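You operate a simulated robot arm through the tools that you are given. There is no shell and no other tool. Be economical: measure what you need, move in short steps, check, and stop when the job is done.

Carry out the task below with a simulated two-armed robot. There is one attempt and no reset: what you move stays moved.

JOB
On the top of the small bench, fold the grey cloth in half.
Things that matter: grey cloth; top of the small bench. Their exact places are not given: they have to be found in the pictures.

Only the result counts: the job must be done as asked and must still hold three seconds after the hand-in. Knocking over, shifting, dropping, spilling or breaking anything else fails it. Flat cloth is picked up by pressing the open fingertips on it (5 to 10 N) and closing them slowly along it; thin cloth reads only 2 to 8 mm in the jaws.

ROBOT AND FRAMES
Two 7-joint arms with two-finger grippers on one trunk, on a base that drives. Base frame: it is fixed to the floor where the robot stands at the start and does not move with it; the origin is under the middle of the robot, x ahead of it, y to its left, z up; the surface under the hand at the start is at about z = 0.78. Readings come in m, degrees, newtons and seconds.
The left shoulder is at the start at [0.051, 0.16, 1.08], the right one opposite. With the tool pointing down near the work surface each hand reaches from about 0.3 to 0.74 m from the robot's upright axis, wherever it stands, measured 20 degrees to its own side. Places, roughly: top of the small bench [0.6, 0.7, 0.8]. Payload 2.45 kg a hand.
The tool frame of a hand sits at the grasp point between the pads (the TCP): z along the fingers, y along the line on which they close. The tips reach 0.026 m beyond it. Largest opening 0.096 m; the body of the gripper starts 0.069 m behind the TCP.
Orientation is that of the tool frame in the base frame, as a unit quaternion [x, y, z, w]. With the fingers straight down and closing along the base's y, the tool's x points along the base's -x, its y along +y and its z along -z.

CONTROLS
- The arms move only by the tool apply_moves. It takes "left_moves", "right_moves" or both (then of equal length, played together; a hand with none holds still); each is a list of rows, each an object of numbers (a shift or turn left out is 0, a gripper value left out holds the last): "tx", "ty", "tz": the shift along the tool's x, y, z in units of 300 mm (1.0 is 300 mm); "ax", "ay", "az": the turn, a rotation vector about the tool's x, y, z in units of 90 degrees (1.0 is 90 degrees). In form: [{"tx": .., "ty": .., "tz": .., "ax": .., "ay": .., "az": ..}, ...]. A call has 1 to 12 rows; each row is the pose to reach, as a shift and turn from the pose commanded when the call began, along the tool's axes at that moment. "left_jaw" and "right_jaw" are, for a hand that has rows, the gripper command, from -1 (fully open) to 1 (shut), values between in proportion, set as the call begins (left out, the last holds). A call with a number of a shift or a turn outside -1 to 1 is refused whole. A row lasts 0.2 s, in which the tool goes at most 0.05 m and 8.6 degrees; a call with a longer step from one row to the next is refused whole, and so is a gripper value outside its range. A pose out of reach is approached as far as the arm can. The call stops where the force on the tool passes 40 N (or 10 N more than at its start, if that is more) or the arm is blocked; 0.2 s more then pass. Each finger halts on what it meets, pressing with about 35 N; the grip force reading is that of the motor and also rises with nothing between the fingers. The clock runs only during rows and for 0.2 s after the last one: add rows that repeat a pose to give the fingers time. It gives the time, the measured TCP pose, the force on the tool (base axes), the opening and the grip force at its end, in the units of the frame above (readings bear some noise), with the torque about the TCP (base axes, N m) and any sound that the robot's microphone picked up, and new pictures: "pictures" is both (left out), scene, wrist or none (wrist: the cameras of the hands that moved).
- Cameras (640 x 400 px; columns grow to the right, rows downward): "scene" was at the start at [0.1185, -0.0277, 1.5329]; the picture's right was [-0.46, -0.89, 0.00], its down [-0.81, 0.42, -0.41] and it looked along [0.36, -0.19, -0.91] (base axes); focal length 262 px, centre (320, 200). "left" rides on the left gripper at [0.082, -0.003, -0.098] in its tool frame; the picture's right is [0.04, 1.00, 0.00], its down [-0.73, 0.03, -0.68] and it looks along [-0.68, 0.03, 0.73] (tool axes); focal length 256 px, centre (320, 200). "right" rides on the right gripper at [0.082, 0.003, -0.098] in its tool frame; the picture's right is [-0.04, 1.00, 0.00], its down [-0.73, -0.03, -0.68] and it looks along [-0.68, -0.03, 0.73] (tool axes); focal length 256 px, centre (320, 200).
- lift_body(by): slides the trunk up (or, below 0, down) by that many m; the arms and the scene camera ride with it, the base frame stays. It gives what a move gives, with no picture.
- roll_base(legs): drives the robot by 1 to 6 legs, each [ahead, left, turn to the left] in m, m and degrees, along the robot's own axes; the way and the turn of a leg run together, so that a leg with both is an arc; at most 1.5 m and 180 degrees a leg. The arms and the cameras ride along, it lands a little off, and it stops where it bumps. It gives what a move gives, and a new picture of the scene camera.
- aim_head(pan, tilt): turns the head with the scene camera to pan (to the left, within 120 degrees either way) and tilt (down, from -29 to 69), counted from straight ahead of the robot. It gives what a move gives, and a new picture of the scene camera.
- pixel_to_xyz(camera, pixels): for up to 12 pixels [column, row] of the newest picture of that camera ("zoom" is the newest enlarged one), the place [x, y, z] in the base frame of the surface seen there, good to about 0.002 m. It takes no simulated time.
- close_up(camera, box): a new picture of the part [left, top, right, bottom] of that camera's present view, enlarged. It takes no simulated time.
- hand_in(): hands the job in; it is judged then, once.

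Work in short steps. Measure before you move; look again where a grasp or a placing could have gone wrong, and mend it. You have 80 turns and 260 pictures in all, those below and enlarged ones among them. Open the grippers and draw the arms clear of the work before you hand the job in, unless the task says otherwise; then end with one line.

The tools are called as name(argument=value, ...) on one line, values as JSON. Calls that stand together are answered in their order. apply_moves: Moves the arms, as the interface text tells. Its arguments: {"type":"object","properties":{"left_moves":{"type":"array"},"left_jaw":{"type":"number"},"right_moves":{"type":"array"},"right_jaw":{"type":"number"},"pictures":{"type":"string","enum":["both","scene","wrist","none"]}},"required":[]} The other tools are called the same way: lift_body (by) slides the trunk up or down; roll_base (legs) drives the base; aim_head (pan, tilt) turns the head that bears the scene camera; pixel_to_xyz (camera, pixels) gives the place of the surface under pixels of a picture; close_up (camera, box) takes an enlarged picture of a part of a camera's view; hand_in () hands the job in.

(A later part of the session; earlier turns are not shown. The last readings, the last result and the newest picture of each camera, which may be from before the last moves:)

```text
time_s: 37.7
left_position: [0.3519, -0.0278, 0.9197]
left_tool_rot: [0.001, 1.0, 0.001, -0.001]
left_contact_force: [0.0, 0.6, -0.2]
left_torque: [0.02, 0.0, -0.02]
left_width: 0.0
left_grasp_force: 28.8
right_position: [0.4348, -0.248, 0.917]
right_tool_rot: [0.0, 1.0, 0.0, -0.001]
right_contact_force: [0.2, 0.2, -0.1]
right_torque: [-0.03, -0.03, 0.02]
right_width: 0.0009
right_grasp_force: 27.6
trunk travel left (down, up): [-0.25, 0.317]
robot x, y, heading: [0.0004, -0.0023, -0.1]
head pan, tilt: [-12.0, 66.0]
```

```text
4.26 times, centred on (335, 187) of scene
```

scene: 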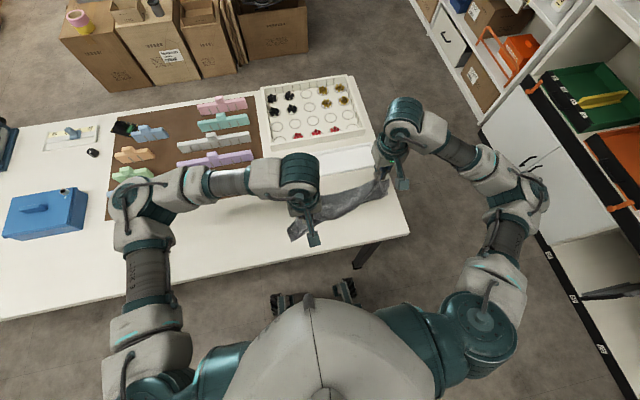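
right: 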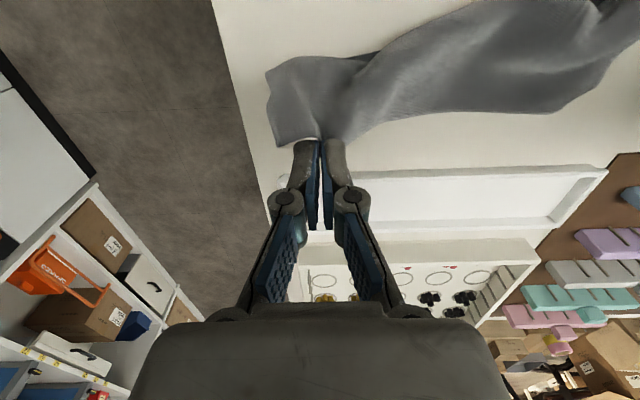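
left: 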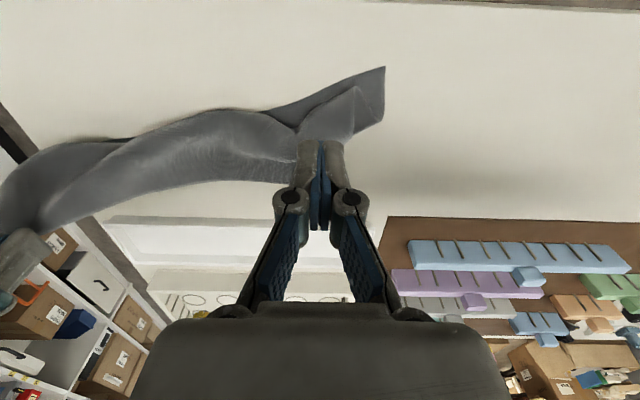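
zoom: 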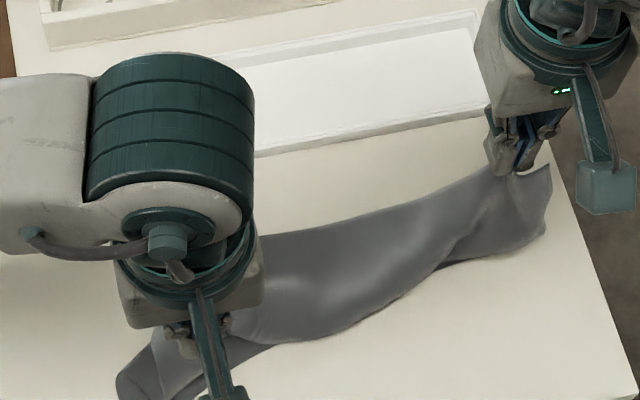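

The left let go but its corners now sit nearly together (left px (385,68) and (355,88)). I check heights near the right hand to see if it still holds.

pixel_to_xyz(camera="zoom", pixels=[[495, 175], [548, 168], [545, 235], [450, 265], [480, 200], [515, 210], [340, 335], [400, 240]])

pixel_to_xyz(camera="right", pixels=[[270, 75], [278, 146], [310, 138], [330, 100], [350, 135], [365, 60], [300, 70]])

pixel_to_xyz(camera="left", pixels=[[384, 69], [354, 90], [383, 115], [350, 138], [275, 110], [300, 125], [215, 110], [200, 180]])

```text
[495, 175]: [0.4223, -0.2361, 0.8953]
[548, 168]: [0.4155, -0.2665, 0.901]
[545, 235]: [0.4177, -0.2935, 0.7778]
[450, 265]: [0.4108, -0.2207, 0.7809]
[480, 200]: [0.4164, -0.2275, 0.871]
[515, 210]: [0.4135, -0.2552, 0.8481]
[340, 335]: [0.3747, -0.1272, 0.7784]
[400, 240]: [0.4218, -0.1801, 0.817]
```

```text
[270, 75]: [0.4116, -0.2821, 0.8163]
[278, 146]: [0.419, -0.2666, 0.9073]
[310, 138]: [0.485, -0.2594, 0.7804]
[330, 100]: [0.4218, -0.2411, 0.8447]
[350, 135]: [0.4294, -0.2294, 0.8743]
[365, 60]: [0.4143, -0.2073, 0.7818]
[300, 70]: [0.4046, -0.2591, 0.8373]
```

```text
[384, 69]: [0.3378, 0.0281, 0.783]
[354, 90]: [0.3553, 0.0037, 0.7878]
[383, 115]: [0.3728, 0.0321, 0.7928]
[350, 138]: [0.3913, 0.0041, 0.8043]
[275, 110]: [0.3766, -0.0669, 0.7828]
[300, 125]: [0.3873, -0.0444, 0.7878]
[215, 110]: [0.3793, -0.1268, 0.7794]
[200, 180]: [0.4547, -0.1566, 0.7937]
```

The right still holds (cloth at z≈0.895 by its tip). I zoom in on the left end to find the far-left corner.

close_up(camera="left", box=[220, 40, 420, 165])

```text
3.20 times, centred on (320, 102) of left
```

zoom: 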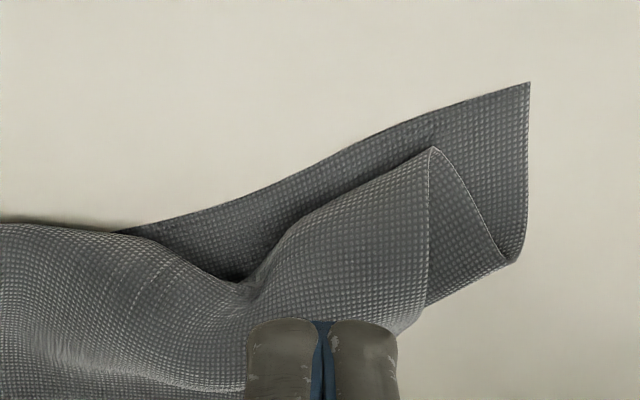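

The left end is a Z: bottom, middle, then a top layer going back toward +x, with the far-left corner under the left fingers. I shift the left hand aside to see it.

apply_moves(left_moves=[{"ty": 0.13, "tz": -0.05}, {"ty": 0.26, "tz": -0.1}, {"ty": 0.39, "tz": -0.1}, {"ty": 0.5, "tz": -0.1}], left_jaw=0, pictures="none")

close_up(camera="scene", box=[270, 160, 400, 242])

close_up(camera="left", box=[0, 0, 320, 200])

```text
time_s: 38.7
left_position: [0.3517, 0.1251, 0.9514]
left_tool_rot: [0.001, 1.0, 0.0, 0.0]
left_contact_force: [0.4, 0.0, 0.0]
left_torque: [0.02, 0.0, 0.01]
left_width: 0.0478
left_grasp_force: 0.0
right_position: [0.4348, -0.2463, 0.918]
right_tool_rot: [0.0, 1.0, -0.001, 0.0]
right_contact_force: [-0.5, 0.2, -4.7]
right_torque: [0.0, 0.01, 0.0]
right_width: 0.0034
right_grasp_force: 29.1
trunk travel left (down, up): [-0.25, 0.317]
robot x, y, heading: [0.003, 0.003, -0.4]
head pan, tilt: [-12.0, 66.0]
```

```text
4.88 times, centred on (335, 201) of scene
```

zoom: 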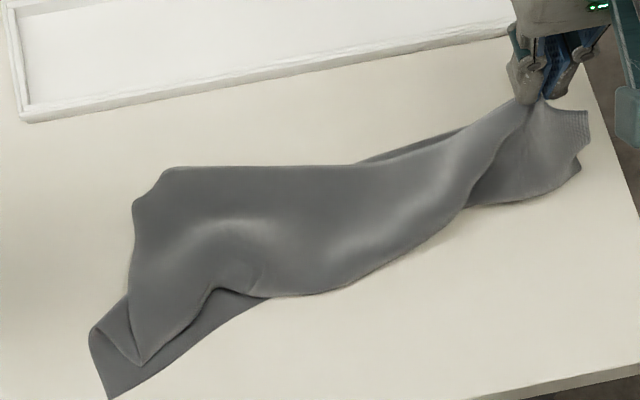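

```text
2.00 times, centred on (160, 100) of left
```

zoom: 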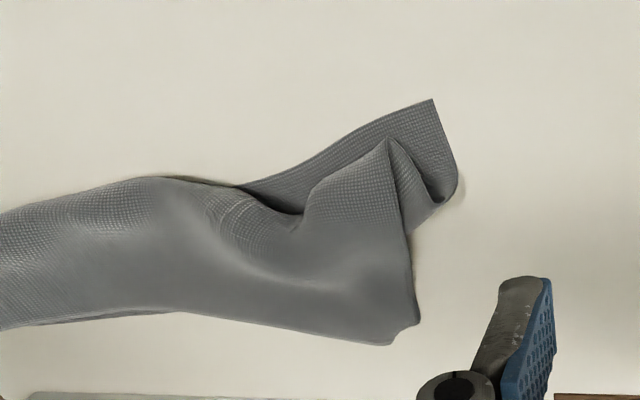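

Now the far-left corner is visible at zoom (165,172)/(135,205), lying over bare table. I measure it.

pixel_to_xyz(camera="zoom", pixels=[[168, 175], [140, 208], [155, 195], [200, 175], [190, 200], [140, 250], [230, 172], [109, 397], [140, 362], [215, 290], [90, 330]])

close_up(camera="scene", box=[270, 160, 400, 242])

pixel_to_xyz(camera="zoom", pixels=[[168, 175], [140, 208], [155, 195], [200, 175], [190, 200], [140, 250], [230, 172], [109, 397], [140, 362], [215, 290], [90, 330]])

```text
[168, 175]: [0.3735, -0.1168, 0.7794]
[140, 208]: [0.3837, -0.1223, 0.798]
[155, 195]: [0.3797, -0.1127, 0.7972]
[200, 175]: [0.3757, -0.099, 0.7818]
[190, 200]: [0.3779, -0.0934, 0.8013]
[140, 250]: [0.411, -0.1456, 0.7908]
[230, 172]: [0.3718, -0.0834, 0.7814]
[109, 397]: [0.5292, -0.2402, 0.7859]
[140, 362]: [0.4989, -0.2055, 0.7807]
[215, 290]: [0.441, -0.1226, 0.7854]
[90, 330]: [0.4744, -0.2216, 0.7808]
```

```text
4.88 times, centred on (335, 201) of scene
```

zoom: 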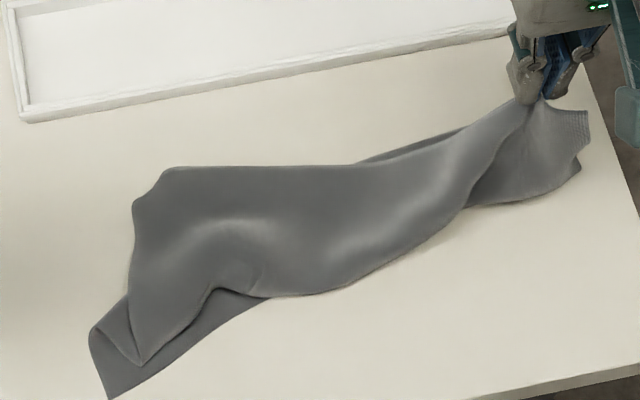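

```text
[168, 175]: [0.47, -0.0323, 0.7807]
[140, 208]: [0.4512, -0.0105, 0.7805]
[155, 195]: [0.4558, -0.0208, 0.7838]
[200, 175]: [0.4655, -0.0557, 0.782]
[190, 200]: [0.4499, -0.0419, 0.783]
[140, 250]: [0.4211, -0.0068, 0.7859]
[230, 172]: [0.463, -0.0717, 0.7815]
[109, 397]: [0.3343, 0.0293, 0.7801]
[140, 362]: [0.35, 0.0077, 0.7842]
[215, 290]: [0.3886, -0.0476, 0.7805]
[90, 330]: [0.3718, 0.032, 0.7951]
```

The far-left corner lies flat near (0.46, -0.02). I move the left hand over it, then press and close there.

apply_moves(left_moves=[{"tx": -0.08, "ty": -0.11, "tz": 0.03}, {"tx": -0.16, "ty": -0.22, "tz": 0.07}, {"tx": -0.25, "ty": -0.33, "tz": 0.12}, {"tx": -0.32, "ty": -0.43, "tz": 0.2}, {"tx": -0.35, "ty": -0.497, "tz": 0.3}, {"tx": -0.35, "ty": -0.497, "tz": 0.39}, {"tx": -0.35, "ty": -0.497, "tz": 0.437}, {"tx": -0.35, "ty": -0.497, "tz": 0.437}], left_jaw=0, pictures="wrist")

```text
time_s: 40.5
left_position: [0.4583, -0.0254, 0.8171]
left_tool_rot: [0.0, 1.0, 0.0, 0.0]
left_contact_force: [-0.4, -0.9, -0.7]
left_torque: [0.02, 0.0, 0.03]
left_width: 0.0479
left_grasp_force: 0.0
right_position: [0.4342, -0.2476, 0.9182]
right_tool_rot: [0.0, 1.0, 0.001, 0.0]
right_contact_force: [0.4, -0.7, 4.3]
right_torque: [-0.02, -0.05, -0.01]
right_width: 0.0039
right_grasp_force: 31.8
trunk travel left (down, up): [-0.25, 0.317]
robot x, y, heading: [-0.0003, -0.0011, 0.1]
head pan, tilt: [-12.0, 66.0]
```

left: 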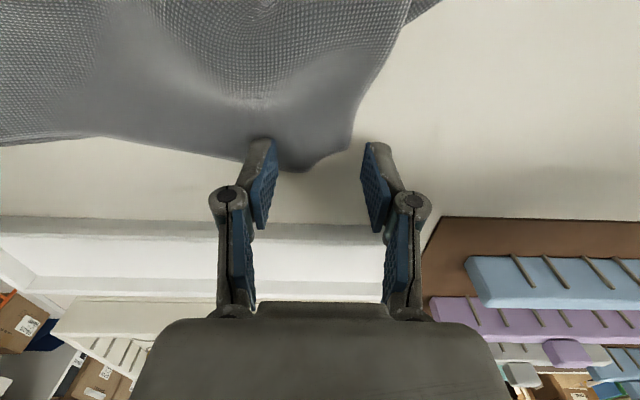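

The corner is between the fingers; I nudge 6 mm toward the robot and press to the table.

apply_moves(left_moves=[{"tx": 0.025, "ty": -0.01, "tz": 0.01}, {"tx": 0.025, "ty": -0.01, "tz": 0.025}, {"tx": 0.025, "ty": -0.01, "tz": 0.038}, {"tx": 0.025, "ty": -0.01, "tz": 0.038}], pictures="none")

```text
time_s: 41.5
left_position: [0.4493, -0.0294, 0.8066]
left_tool_rot: [0.001, 1.0, 0.0, 0.0]
left_contact_force: [0.2, 0.4, 0.4]
left_torque: [0.0, 0.01, -0.03]
left_width: 0.0479
left_grasp_force: 0.0
right_position: [0.4339, -0.2476, 0.9183]
right_tool_rot: [0.0, 1.0, 0.0, -0.001]
right_contact_force: [-0.1, 0.0, 1.1]
right_torque: [0.0, 0.0, -0.01]
right_width: 0.0019
right_grasp_force: 35.0
trunk travel left (down, up): [-0.25, 0.317]
robot x, y, heading: [-0.001, 0.0016, 0.0]
head pan, tilt: [-12.0, 66.0]
```

No contact force yet; I press another 1.5 mm.

apply_moves(left_moves=[{"tz": 0.005}, {"tz": 0.005}], pictures="none")

```text
time_s: 42.1
left_position: [0.4497, -0.0291, 0.8064]
left_tool_rot: [0.001, 1.0, 0.001, 0.0]
left_contact_force: [0.0, -0.7, 5.8]
left_torque: [-0.17, -0.06, 0.01]
left_width: 0.0492
left_grasp_force: 0.7
right_position: [0.4342, -0.2472, 0.9178]
right_tool_rot: [0.0, 1.0, 0.001, 0.001]
right_contact_force: [0.6, 1.0, 3.7]
right_torque: [0.03, 0.0, -0.01]
right_width: 0.0034
right_grasp_force: 29.2
trunk travel left (down, up): [-0.25, 0.317]
robot x, y, heading: [0.0, -0.0004, 0.1]
head pan, tilt: [-12.0, 66.0]
```

Contact at 5.8 N. I close in stages.

apply_moves(left_moves=[{"tz": 0}, {"tz": 0}], left_jaw=0.4, pictures="none")

apply_moves(left_moves=[{"tz": 0}, {"tz": 0}], left_jaw=0.7, pictures="none")

apply_moves(left_moves=[{"tz": 0}, {"tz": 0}, {"tz": 0}], left_jaw=1, pictures="wrist")

```text
time_s: 42.7
left_position: [0.4502, -0.0288, 0.806]
left_tool_rot: [0.0, 1.0, 0.001, 0.001]
left_contact_force: [1.3, 2.9, 18.2]
left_torque: [0.67, -0.02, -0.01]
left_width: 0.0292
left_grasp_force: 5.5
right_position: [0.4329, -0.247, 0.9177]
right_tool_rot: [0.0, 1.0, 0.0, 0.0]
right_contact_force: [0.6, -0.1, -0.5]
right_torque: [0.0, -0.02, -0.03]
right_width: 0.0004
right_grasp_force: 30.5
trunk travel left (down, up): [-0.25, 0.317]
robot x, y, heading: [0.0018, 0.0008, 0.1]
head pan, tilt: [-12.0, 66.0]
```

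```text
time_s: 43.3
left_position: [0.4498, -0.0289, 0.8057]
left_tool_rot: [0.0, 1.0, 0.001, 0.0]
left_contact_force: [-1.4, 0.5, 16.5]
left_torque: [0.19, -0.02, -0.03]
left_width: 0.0154
left_grasp_force: 0.0
right_position: [0.4324, -0.247, 0.9187]
right_tool_rot: [0.0, 1.0, 0.0, 0.0]
right_contact_force: [-0.5, 0.3, -0.7]
right_torque: [-0.02, 0.0, 0.0]
right_width: 0.0005
right_grasp_force: 30.0
trunk travel left (down, up): [-0.25, 0.317]
robot x, y, heading: [0.0004, 0.0017, 0.1]
head pan, tilt: [-12.0, 66.0]
```

```text
time_s: 44.1
left_position: [0.4493, -0.0287, 0.8071]
left_tool_rot: [0.001, 1.0, 0.001, 0.002]
left_contact_force: [0.1, 2.3, 29.5]
left_torque: [0.14, 0.08, 0.01]
left_width: 0.0037
left_grasp_force: 37.8
right_position: [0.4325, -0.2469, 0.9189]
right_tool_rot: [0.0, 1.0, 0.0, 0.0]
right_contact_force: [-0.1, 0.0, -0.5]
right_torque: [0.01, 0.03, -0.03]
right_width: 0.0004
right_grasp_force: 30.3
trunk travel left (down, up): [-0.25, 0.317]
robot x, y, heading: [-0.0013, -0.0034, 0.0]
head pan, tilt: [-12.0, 66.0]
```

left: 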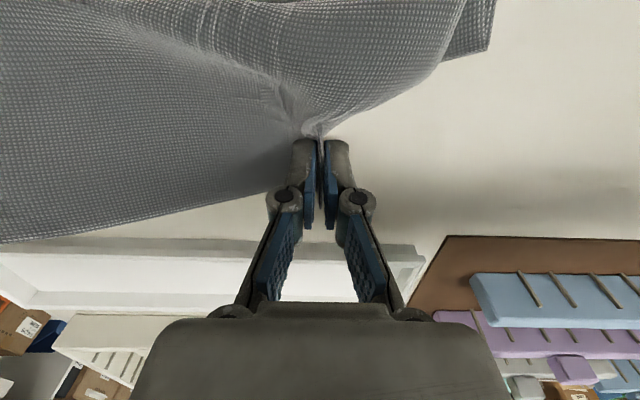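

The left now holds the corner. I lift it to match the right hand's height and check both.

apply_moves(left_moves=[{"tz": -0.06}, {"tz": -0.13}, {"tz": -0.2}, {"tz": -0.27}, {"tz": -0.34}, {"tz": -0.37}, {"tz": -0.37}])

close_up(camera="scene", box=[260, 130, 420, 230])

close_up(camera="right", box=[160, 0, 480, 200])

```text
time_s: 45.7
left_position: [0.4479, -0.0292, 0.9161]
left_tool_rot: [0.0, 1.0, 0.001, 0.0]
left_contact_force: [0.2, -0.2, -0.2]
left_torque: [0.02, -0.05, -0.05]
left_width: 0.0022
left_grasp_force: 29.8
right_position: [0.4347, -0.2473, 0.9187]
right_tool_rot: [0.001, 1.0, 0.0, -0.001]
right_contact_force: [-0.1, 0.9, -0.3]
right_torque: [0.01, -0.02, 0.0]
right_width: 0.0006
right_grasp_force: 30.5
trunk travel left (down, up): [-0.25, 0.317]
robot x, y, heading: [0.0001, 0.0024, 0.1]
head pan, tilt: [-12.0, 66.0]
```

scene: 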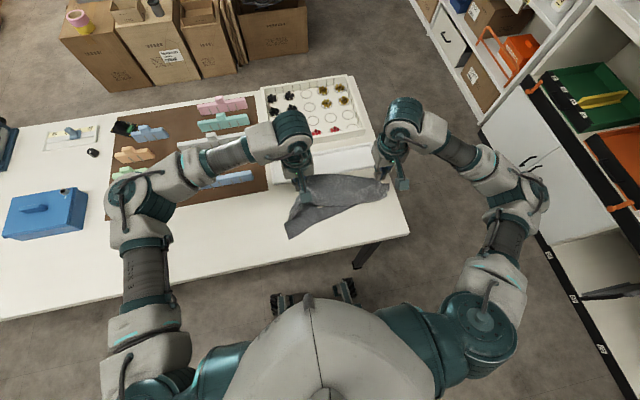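
left: 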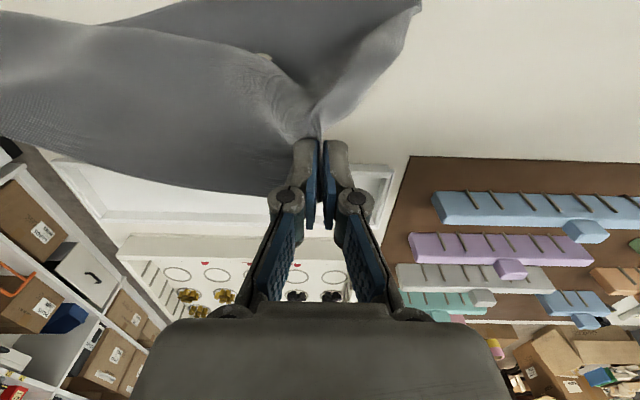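

```text
4.00 times, centred on (340, 180) of scene
```

zoom: 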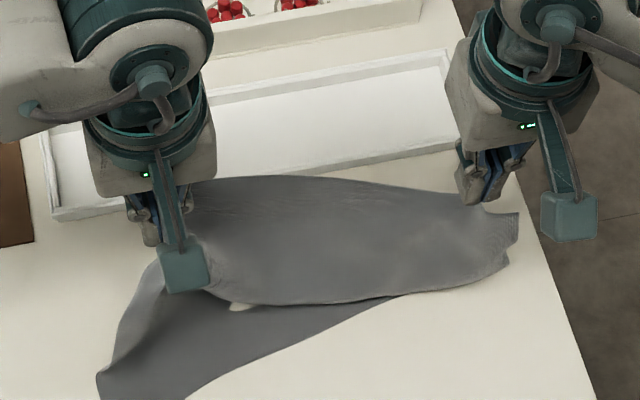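

```text
2.00 times, centred on (320, 100) of right
```

zoom: 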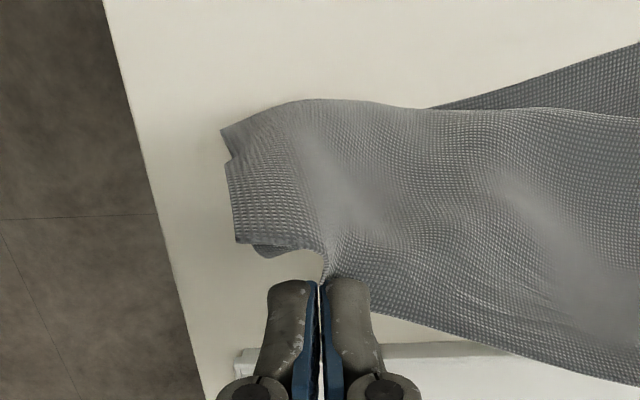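

Both far corners are held. I lift both hands so the cloth hangs out nearly straight and unfolds.

apply_moves(left_moves=[{"tz": -0.07}, {"tz": -0.14}, {"tz": -0.21}, {"tz": -0.28}, {"tz": -0.35}, {"tz": -0.42}, {"tz": -0.42}, {"tz": -0.42}], right_moves=[{"tx": -0.01, "tz": -0.07}, {"tx": -0.02, "tz": -0.14}, {"tx": -0.03, "tz": -0.21}, {"tx": -0.04, "tz": -0.28}, {"tx": -0.045, "tz": -0.35}, {"tx": -0.045, "tz": -0.42}, {"tx": -0.045, "tz": -0.42}, {"tx": -0.045, "tz": -0.42}])

close_up(camera="scene", box=[240, 110, 440, 235])

```text
time_s: 47.5
left_position: [0.4491, -0.0293, 1.0436]
left_tool_rot: [0.001, 1.0, 0.002, 0.0]
left_contact_force: [-0.2, -0.7, -0.9]
left_torque: [0.02, -0.01, 0.0]
left_width: 0.0047
left_grasp_force: 39.5
right_position: [0.4485, -0.2465, 1.0434]
right_tool_rot: [0.001, 1.0, 0.0, 0.0]
right_contact_force: [0.5, 0.4, 0.0]
right_torque: [0.02, 0.0, 0.0]
right_width: 0.0001
right_grasp_force: 30.3
trunk travel left (down, up): [-0.25, 0.317]
robot x, y, heading: [-0.0005, -0.0011, 0.4]
head pan, tilt: [-12.0, 66.0]
```

scene: 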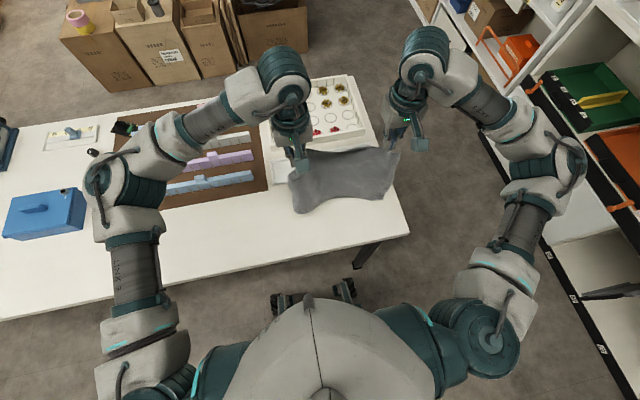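
right: 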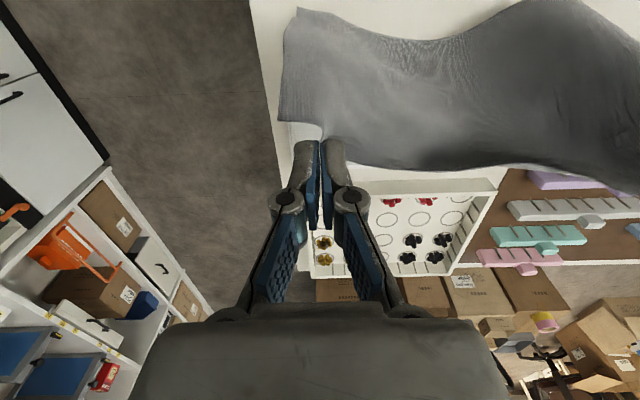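
left: 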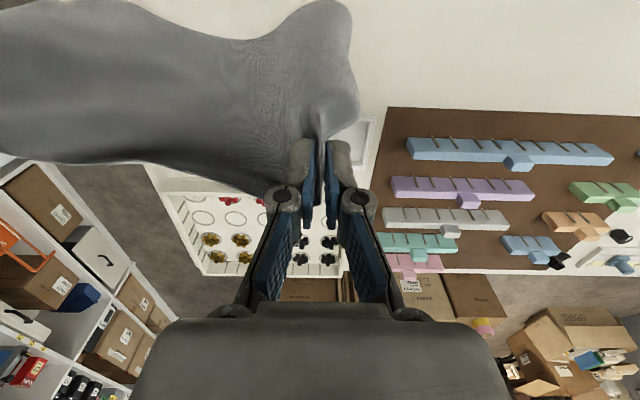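

```text
3.20 times, centred on (340, 172) of scene
```

zoom: 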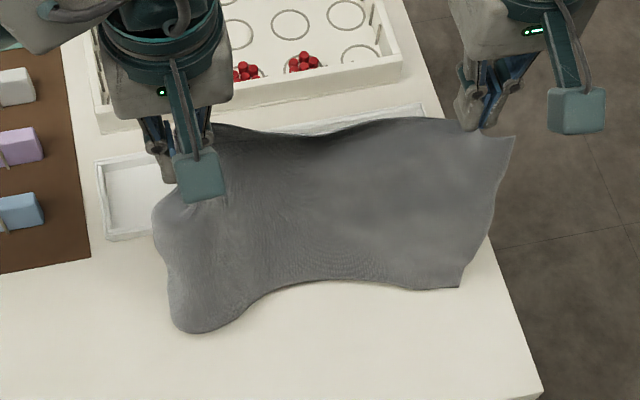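

The cloth now hangs unfolded from both far corners. I measure its bottom edge before re-laying it.

pixel_to_xyz(camera="zoom", pixels=[[190, 328], [175, 310], [240, 315], [320, 280], [400, 285], [458, 285], [490, 235], [320, 140], [512, 138], [155, 220], [300, 220]])

```text
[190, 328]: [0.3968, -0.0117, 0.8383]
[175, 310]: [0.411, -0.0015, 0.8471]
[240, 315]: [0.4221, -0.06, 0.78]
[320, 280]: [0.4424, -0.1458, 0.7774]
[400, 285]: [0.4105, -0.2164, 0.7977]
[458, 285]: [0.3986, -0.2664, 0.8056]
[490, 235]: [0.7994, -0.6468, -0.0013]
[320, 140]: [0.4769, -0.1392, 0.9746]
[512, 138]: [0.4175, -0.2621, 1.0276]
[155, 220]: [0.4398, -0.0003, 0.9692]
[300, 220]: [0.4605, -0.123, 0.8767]
```

The bottom right corner hangs at z≈0.806 and the left one is curled. I lift 3 cm more and let it settle, spreading the hands slightly.

apply_moves(left_moves=[{"tz": -0.05, "tx": -0.01}, {"tz": -0.1, "ty": 0.02, "tx": -0.03}, {"tz": -0.12, "ty": 0.03, "tx": -0.05}, {"tz": -0.12, "ty": 0.03, "tx": -0.05}, {"tz": -0.12, "ty": 0.03, "tx": -0.05}, {"tz": -0.12, "ty": 0.03, "tx": -0.05}, {"tz": -0.12, "ty": 0.03, "tx": -0.05}], right_moves=[{"tz": -0.05, "tx": -0.01}, {"tz": -0.1, "ty": -0.02, "tx": -0.03}, {"tz": -0.12, "ty": -0.03, "tx": -0.05}, {"tz": -0.12, "ty": -0.03, "tx": -0.05}, {"tz": -0.12, "ty": -0.03, "tx": -0.05}, {"tz": -0.12, "ty": -0.03, "tx": -0.05}, {"tz": -0.12, "ty": -0.03, "tx": -0.05}], pictures="none")

aim_head(pan=-15, tilt=50)

close_up(camera="scene", box=[240, 160, 440, 285])

```text
time_s: 49.1
left_position: [0.464, -0.0194, 1.0788]
left_tool_rot: [0.0, 1.0, 0.0, 0.0]
left_contact_force: [-0.1, -5.9, 0.2]
left_torque: [-0.1, -0.02, -0.08]
left_width: 0.0015
left_grasp_force: 28.5
right_position: [0.4622, -0.2574, 1.0774]
right_tool_rot: [0.0, 1.0, 0.001, -0.001]
right_contact_force: [0.3, 6.0, 0.4]
right_torque: [0.21, -0.03, -0.04]
right_width: 0.0004
right_grasp_force: 30.1
trunk travel left (down, up): [-0.25, 0.317]
robot x, y, heading: [-0.0012, 0.0022, -0.0]
head pan, tilt: [-12.0, 66.0]
```

```text
time_s: 49.9
left_position: [0.4648, -0.0204, 1.0789]
left_tool_rot: [0.0, 1.0, 0.0, 0.0]
left_contact_force: [-0.6, -7.2, -1.3]
left_torque: [-0.03, 0.05, -0.08]
left_width: 0.0046
left_grasp_force: 38.2
right_position: [0.4629, -0.2573, 1.0776]
right_tool_rot: [0.0, 1.0, 0.0, 0.0]
right_contact_force: [0.4, 5.6, 0.1]
right_torque: [0.16, 0.02, -0.01]
right_width: 0.0004
right_grasp_force: 30.4
trunk travel left (down, up): [-0.25, 0.317]
robot x, y, heading: [-0.0011, 0.0003, -0.0]
head pan, tilt: [-15.0, 50.0]
```

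scene: 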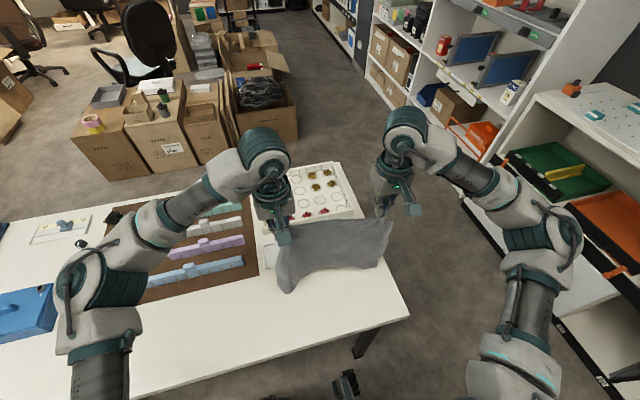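

```text
3.20 times, centred on (340, 222) of scene
```

zoom: 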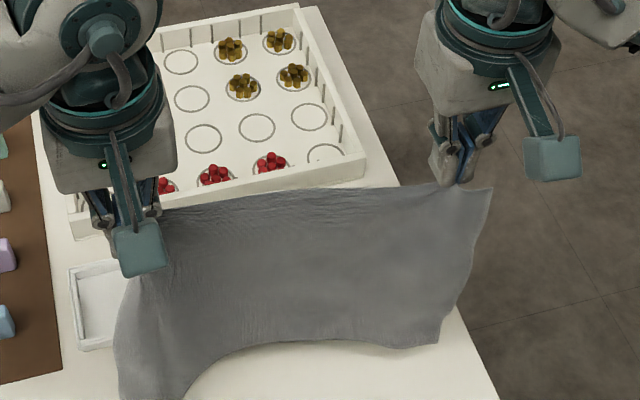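

The cloth hangs taut. I measure its bottom edge corners.

close_up(camera="scene", box=[240, 180, 440, 305])

pixel_to_xyz(camera="scene", pixels=[[287, 292], [279, 285], [296, 280], [320, 269], [345, 268], [375, 268], [376, 262], [390, 225], [283, 260], [330, 240], [375, 240]])

```text
3.20 times, centred on (340, 242) of scene
```

zoom: 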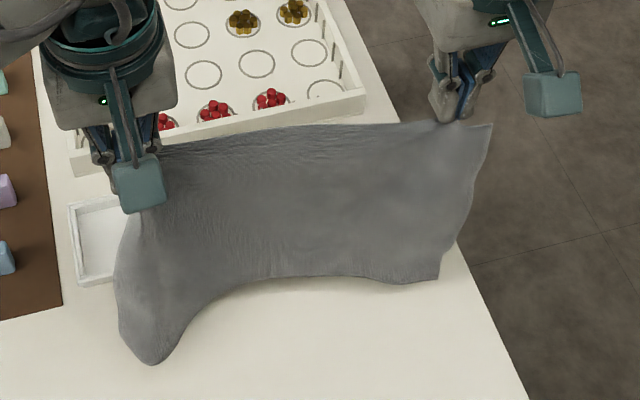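

```text
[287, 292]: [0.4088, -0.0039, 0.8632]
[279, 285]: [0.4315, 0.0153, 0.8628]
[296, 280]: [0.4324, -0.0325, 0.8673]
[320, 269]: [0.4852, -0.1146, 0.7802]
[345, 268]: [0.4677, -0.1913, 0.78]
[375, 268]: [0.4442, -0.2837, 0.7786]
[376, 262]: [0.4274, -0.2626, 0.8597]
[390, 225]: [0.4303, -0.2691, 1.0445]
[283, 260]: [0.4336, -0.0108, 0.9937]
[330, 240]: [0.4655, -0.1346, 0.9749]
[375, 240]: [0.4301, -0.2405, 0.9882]
```

Bottom edge hangs at z≈0.862 and leans toward the robot. I'll set it down near x≈0.375, then move the hands forward to lay the near half flat.

apply_moves(left_moves=[{"tx": 0.07, "ty": -0.004, "tz": 0.03}, {"tx": 0.145, "ty": -0.007, "tz": 0.08}, {"tx": 0.145, "ty": -0.007, "tz": 0.15}, {"tx": 0.145, "ty": -0.007, "tz": 0.21}, {"tx": 0.145, "ty": -0.007, "tz": 0.26}, {"tx": 0.145, "ty": -0.007, "tz": 0.26}, {"tx": 0.145, "ty": -0.007, "tz": 0.26}], right_moves=[{"tx": 0.07, "ty": 0.004, "tz": 0.03}, {"tx": 0.145, "ty": 0.007, "tz": 0.08}, {"tx": 0.145, "ty": 0.007, "tz": 0.15}, {"tx": 0.145, "ty": 0.007, "tz": 0.21}, {"tx": 0.145, "ty": 0.007, "tz": 0.26}, {"tx": 0.145, "ty": 0.007, "tz": 0.26}, {"tx": 0.145, "ty": 0.007, "tz": 0.26}], pictures="scene")

close_up(camera="scene", box=[240, 200, 440, 325])

```text
time_s: 51.5
left_position: [0.4204, -0.0222, 1.0003]
left_tool_rot: [0.0, 1.0, 0.001, 0.0]
left_contact_force: [-0.5, -4.6, 0.0]
left_torque: [0.01, 0.04, -0.03]
left_width: 0.0052
left_grasp_force: 38.0
right_position: [0.4191, -0.257, 1.0013]
right_tool_rot: [0.0, 1.0, 0.0, 0.0]
right_contact_force: [0.6, 3.0, -0.5]
right_torque: [0.12, -0.01, -0.01]
right_width: 0.0007
right_grasp_force: 29.9
trunk travel left (down, up): [-0.25, 0.317]
robot x, y, heading: [-0.0021, -0.0031, 0.1]
head pan, tilt: [-15.0, 50.0]
```

scene: 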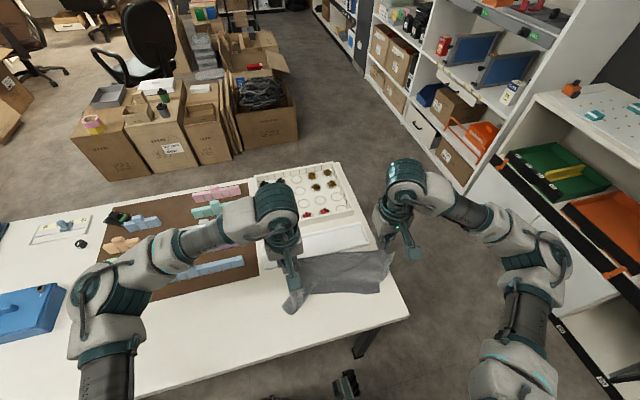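

```text
3.20 times, centred on (340, 262) of scene
```

zoom: 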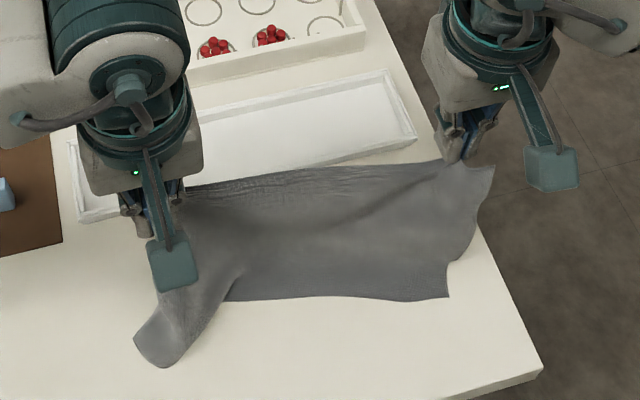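

Now I lay the near half: hands move forward and down, to x≈0.49 and z≈0.91.

apply_moves(left_moves=[{"tx": 0.0, "tz": 0.04}, {"tx": -0.03, "tz": 0.08}, {"tx": -0.07, "tz": 0.13}, {"tx": -0.11, "tz": 0.18}, {"tx": -0.15, "tz": 0.22}, {"tx": -0.19, "tz": 0.26}, {"tx": -0.23, "tz": 0.29}, {"tx": -0.23, "tz": 0.29}, {"tx": -0.23, "tz": 0.29}], right_moves=[{"tx": 0.0, "tz": 0.04}, {"tx": -0.03, "tz": 0.08}, {"tx": -0.07, "tz": 0.13}, {"tx": -0.11, "tz": 0.18}, {"tx": -0.15, "tz": 0.22}, {"tx": -0.19, "tz": 0.26}, {"tx": -0.23, "tz": 0.29}, {"tx": -0.23, "tz": 0.29}, {"tx": -0.23, "tz": 0.29}], pictures="scene")

close_up(camera="scene", box=[240, 200, 440, 325])

```text
time_s: 53.5
left_position: [0.4921, -0.0219, 0.9128]
left_tool_rot: [0.0, 1.0, 0.0, 0.0]
left_contact_force: [-0.4, -2.2, 1.2]
left_torque: [-0.01, -0.06, -0.04]
left_width: 0.0016
left_grasp_force: 29.2
right_position: [0.4888, -0.2546, 0.9149]
right_tool_rot: [0.001, 1.0, 0.001, -0.001]
right_contact_force: [-0.4, 2.4, 0.3]
right_torque: [0.08, -0.01, -0.01]
right_width: 0.0003
right_grasp_force: 30.2
trunk travel left (down, up): [-0.25, 0.317]
robot x, y, heading: [-0.0008, -0.003, -0.1]
head pan, tilt: [-15.0, 50.0]
```

scene: 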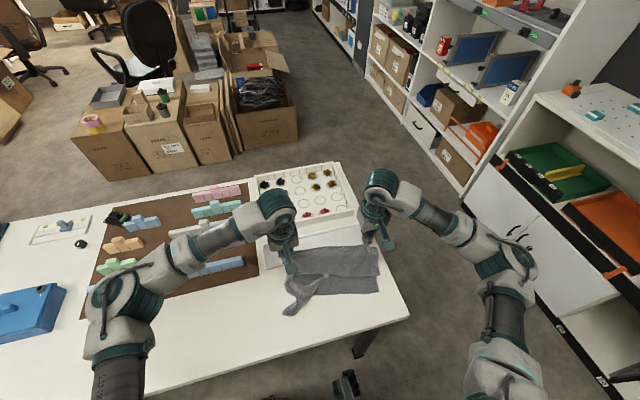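

```text
3.20 times, centred on (340, 262) of scene
```

zoom: 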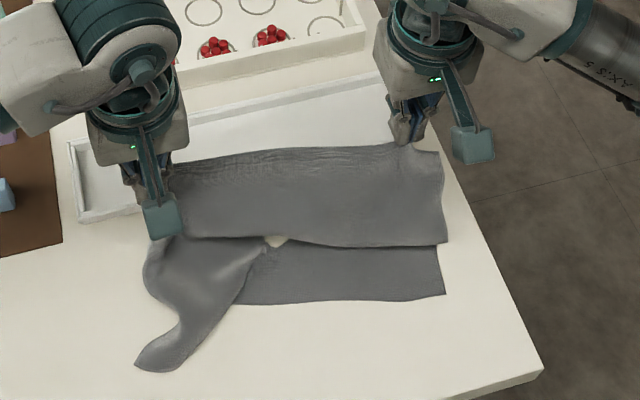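

Slack has made an overhang; I raise the hands and move them forward 3 cm to pull the near half flat.

apply_moves(left_moves=[{"tx": -0.03, "tz": -0.06}, {"tx": -0.07, "tz": -0.11}, {"tx": -0.11, "tz": -0.14}, {"tx": -0.15, "tz": -0.14}, {"tx": -0.15, "tz": -0.14}], right_moves=[{"tx": -0.03, "tz": -0.06}, {"tx": -0.07, "tz": -0.11}, {"tx": -0.11, "tz": -0.14}, {"tx": -0.15, "tz": -0.14}, {"tx": -0.15, "tz": -0.14}], pictures="scene")

close_up(camera="scene", box=[240, 200, 440, 325])

pixel_to_xyz(camera="zoom", pixels=[[138, 365], [180, 368], [235, 302], [340, 303], [444, 294], [150, 260], [440, 240], [340, 240], [340, 270], [340, 200]])

```text
time_s: 54.7
left_position: [0.5362, -0.0217, 0.9551]
left_tool_rot: [0.0, 1.0, 0.001, 0.0]
left_contact_force: [-0.2, -1.8, -0.4]
left_torque: [-0.03, 0.03, -0.04]
left_width: 0.0049
left_grasp_force: 30.9
right_position: [0.5337, -0.2542, 0.9569]
right_tool_rot: [0.0, 1.0, 0.001, 0.0]
right_contact_force: [0.0, 0.8, -0.5]
right_torque: [0.09, 0.02, 0.0]
right_width: 0.0003
right_grasp_force: 30.4
trunk travel left (down, up): [-0.25, 0.317]
robot x, y, heading: [0.001, -0.0005, -0.2]
head pan, tilt: [-15.0, 50.0]
```

scene: 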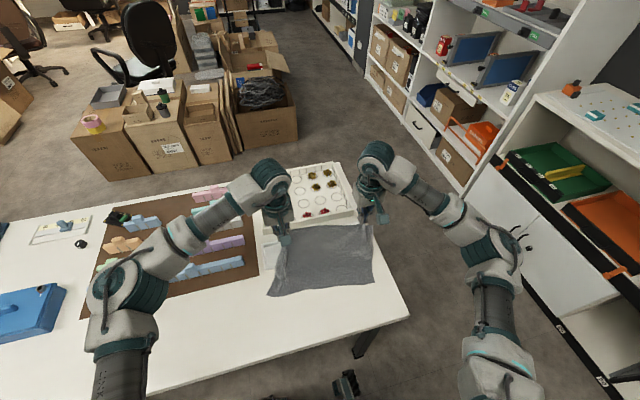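

```text
3.20 times, centred on (340, 262) of scene
```

zoom: 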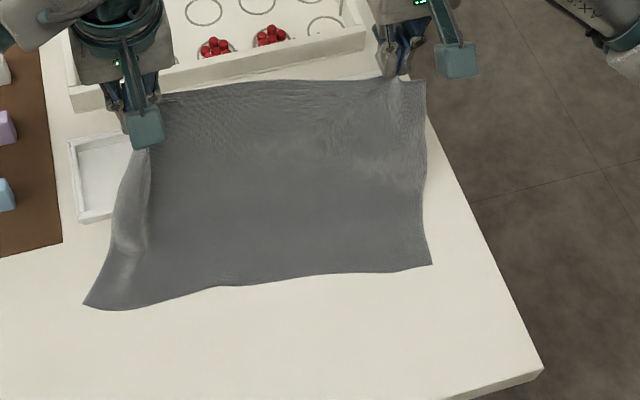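

```text
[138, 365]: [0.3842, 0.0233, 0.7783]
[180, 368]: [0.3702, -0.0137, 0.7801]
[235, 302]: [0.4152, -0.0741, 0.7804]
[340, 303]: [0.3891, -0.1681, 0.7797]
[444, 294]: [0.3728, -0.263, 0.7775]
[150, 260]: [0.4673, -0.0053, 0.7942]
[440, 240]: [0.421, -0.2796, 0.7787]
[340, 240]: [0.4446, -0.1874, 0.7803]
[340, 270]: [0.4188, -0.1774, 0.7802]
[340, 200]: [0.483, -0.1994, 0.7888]
```

The cloth is now straight and square, but its near edge moved to x≈0.41, too close to the tray for the fold line. I lift it clear, bring it toward the robot, and will set it down again about 5 cm closer.

apply_moves(left_moves=[{"tx": 0.1, "tz": -0.1}, {"tx": 0.2, "tz": -0.2}, {"tx": 0.3, "tz": -0.28}, {"tx": 0.4, "tz": -0.34}, {"tx": 0.48, "tz": -0.37}, {"tx": 0.55, "tz": -0.37}, {"tx": 0.55, "tz": -0.37}, {"tx": 0.55, "tz": -0.37}, {"tx": 0.55, "tz": -0.37}], right_moves=[{"tx": 0.1, "tz": -0.1}, {"tx": 0.2, "tz": -0.2}, {"tx": 0.3, "tz": -0.28}, {"tx": 0.4, "tz": -0.34}, {"tx": 0.48, "tz": -0.37}, {"tx": 0.55, "tz": -0.37}, {"tx": 0.55, "tz": -0.37}, {"tx": 0.55, "tz": -0.37}, {"tx": 0.55, "tz": -0.37}], pictures="scene")

close_up(camera="scene", box=[220, 210, 440, 347])

```text
time_s: 56.7
left_position: [0.3707, -0.0221, 1.0666]
left_tool_rot: [0.0, 1.0, -0.001, 0.0]
left_contact_force: [-3.1, -4.0, -0.8]
left_torque: [-0.05, 0.07, -0.07]
left_width: 0.0027
left_grasp_force: 28.8
right_position: [0.3667, -0.2533, 1.0667]
right_tool_rot: [-0.001, 1.0, 0.0, 0.001]
right_contact_force: [-0.4, 2.0, 0.6]
right_torque: [0.05, 0.0, -0.02]
right_width: 0.0004
right_grasp_force: 30.4
trunk travel left (down, up): [-0.25, 0.317]
robot x, y, heading: [-0.0009, -0.0007, 0.2]
head pan, tilt: [-15.0, 50.0]
```

scene: 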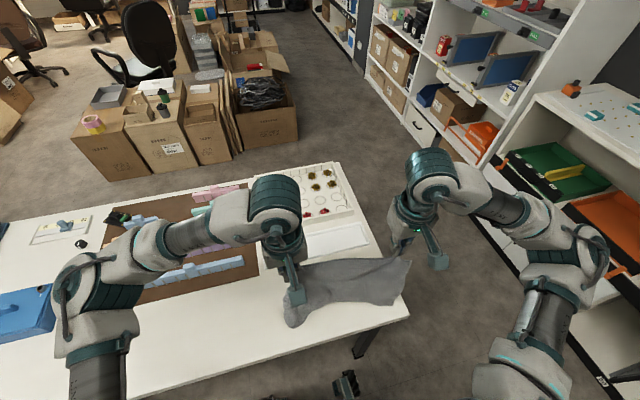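

```text
2.91 times, centred on (330, 278) of scene
```

zoom: 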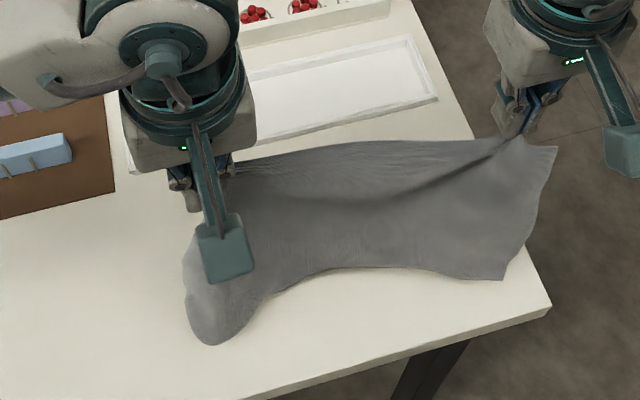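

It hangs clear over the nearer table area. I lower it to touch and lay it while moving forward, keeping it taut.

apply_moves(left_moves=[{"tz": 0.1}, {"tz": 0.2}, {"tz": 0.272}, {"tz": 0.285}, {"tx": -0.07, "tz": 0.3}, {"tx": -0.14, "tz": 0.32}, {"tx": -0.21, "tz": 0.34}, {"tx": -0.28, "tz": 0.36}, {"tx": -0.34, "tz": 0.37}, {"tx": -0.4, "tz": 0.372}, {"tx": -0.4, "tz": 0.372}], right_moves=[{"tz": 0.1}, {"tz": 0.2}, {"tz": 0.272}, {"tz": 0.285}, {"tx": -0.07, "tz": 0.3}, {"tx": -0.14, "tz": 0.32}, {"tx": -0.21, "tz": 0.34}, {"tx": -0.28, "tz": 0.36}, {"tx": -0.34, "tz": 0.37}, {"tx": -0.4, "tz": 0.372}, {"tx": -0.4, "tz": 0.372}], pictures="scene")

close_up(camera="scene", box=[220, 210, 440, 347])

```text
time_s: 59.1
left_position: [0.4903, -0.0221, 0.9547]
left_tool_rot: [0.001, 1.0, 0.0, 0.0]
left_contact_force: [0.3, -15.1, -1.7]
left_torque: [-0.48, 0.07, -0.06]
left_width: 0.0033
left_grasp_force: 29.1
right_position: [0.4884, -0.2556, 0.956]
right_tool_rot: [0.0, 1.0, 0.001, 0.0]
right_contact_force: [1.0, 3.0, -0.5]
right_torque: [0.12, 0.02, 0.02]
right_width: 0.0004
right_grasp_force: 29.9
trunk travel left (down, up): [-0.25, 0.317]
robot x, y, heading: [0.0007, -0.0006, 0.0]
head pan, tilt: [-15.0, 50.0]
```

scene: 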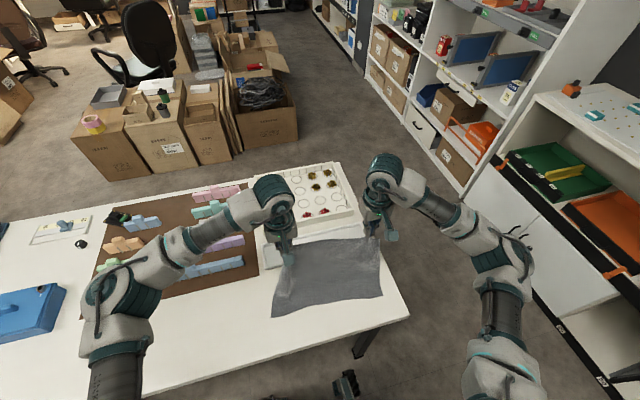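

```text
2.91 times, centred on (330, 278) of scene
```

zoom: 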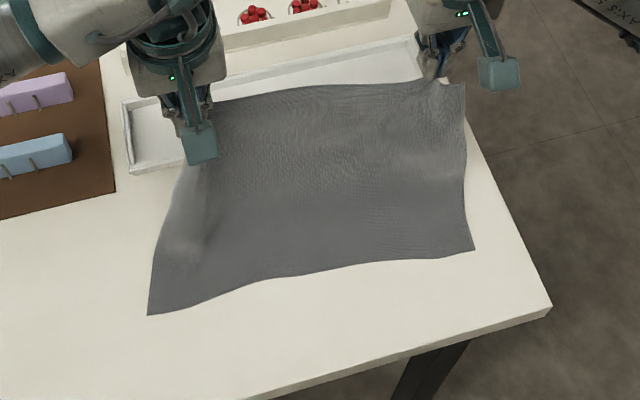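

Excellent: flat, straight near half. I measure the near edge and the profile.

pixel_to_xyz(camera="zoom", pixels=[[151, 312], [473, 248], [240, 288], [330, 268], [400, 258], [330, 240], [330, 200], [330, 160], [330, 120], [330, 92], [175, 200], [463, 90]])

```text
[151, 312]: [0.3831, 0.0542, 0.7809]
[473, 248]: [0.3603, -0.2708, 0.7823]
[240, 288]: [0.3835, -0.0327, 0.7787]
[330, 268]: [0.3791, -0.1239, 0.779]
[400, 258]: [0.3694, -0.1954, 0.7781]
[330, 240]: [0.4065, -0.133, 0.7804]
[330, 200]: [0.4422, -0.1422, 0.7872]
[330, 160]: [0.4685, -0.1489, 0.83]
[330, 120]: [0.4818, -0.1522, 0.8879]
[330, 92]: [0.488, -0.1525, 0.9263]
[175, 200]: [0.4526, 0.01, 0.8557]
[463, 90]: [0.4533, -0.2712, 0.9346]
```

Near corners are at (0.383, 0.054) and (0.360, -0.271), squarely laid. I now lay more with a low forward sweep, then start bringing the far edge back low over the cloth, pausing midway.

apply_moves(left_moves=[{"tx": -0.05, "ty": -0.005, "tz": 0.06}, {"tx": -0.1, "ty": -0.01, "tz": 0.117}, {"tx": -0.14, "ty": -0.01, "tz": 0.16}, {"tx": -0.167, "ty": -0.01, "tz": 0.2}, {"tx": -0.13, "ty": -0.01, "tz": 0.21}, {"tx": -0.08, "ty": -0.01, "tz": 0.217}, {"tx": -0.03, "ty": -0.01, "tz": 0.22}, {"tx": 0.03, "ty": -0.01, "tz": 0.225}, {"tx": 0.08, "ty": -0.01, "tz": 0.235}, {"tx": 0.08, "ty": -0.01, "tz": 0.235}], right_moves=[{"tx": -0.05, "tz": 0.06}, {"tx": -0.1, "tz": 0.117}, {"tx": -0.14, "tz": 0.16}, {"tx": -0.167, "tz": 0.2}, {"tx": -0.13, "tz": 0.21}, {"tx": -0.08, "tz": 0.217}, {"tx": -0.03, "tz": 0.22}, {"tx": 0.03, "tz": 0.225}, {"tx": 0.08, "tz": 0.235}, {"tx": 0.08, "tz": 0.235}])

close_up(camera="scene", box=[220, 210, 440, 347])

```text
time_s: 61.3
left_position: [0.4662, -0.0251, 0.8843]
left_tool_rot: [0.0, 1.0, 0.001, -0.001]
left_contact_force: [-0.7, -0.8, -0.2]
left_torque: [-0.13, -0.01, -0.02]
left_width: 0.0039
left_grasp_force: 37.5
right_position: [0.4623, -0.2569, 0.8864]
right_tool_rot: [0.0, 1.0, 0.001, -0.001]
right_contact_force: [0.0, 1.3, 0.2]
right_torque: [0.07, -0.03, -0.01]
right_width: 0.0002
right_grasp_force: 29.7
trunk travel left (down, up): [-0.25, 0.317]
robot x, y, heading: [0.0008, 0.002, -0.1]
head pan, tilt: [-15.0, 50.0]
```

scene: 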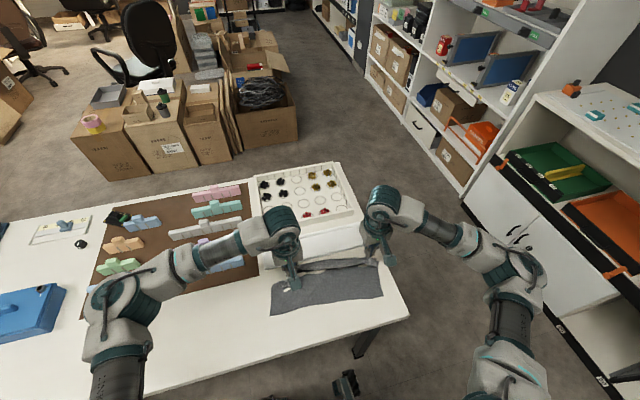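
right: 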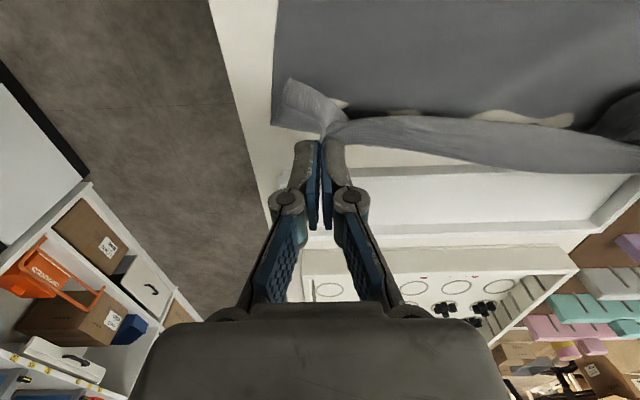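
left: 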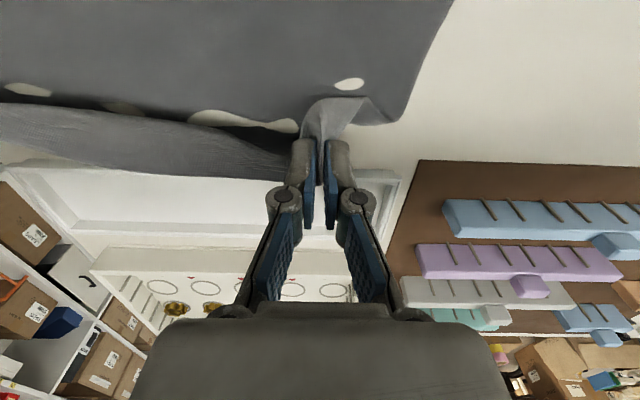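

```text
2.91 times, centred on (330, 278) of scene
```

zoom: 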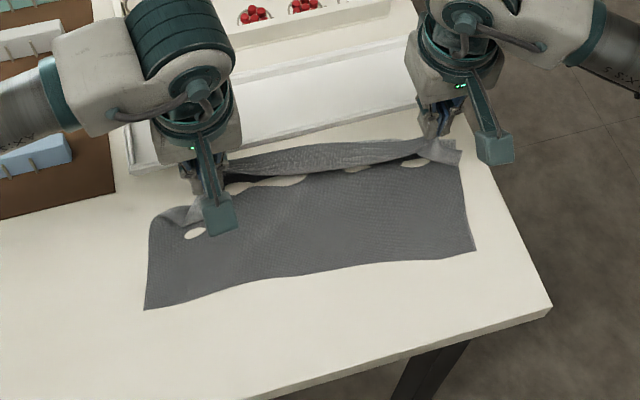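

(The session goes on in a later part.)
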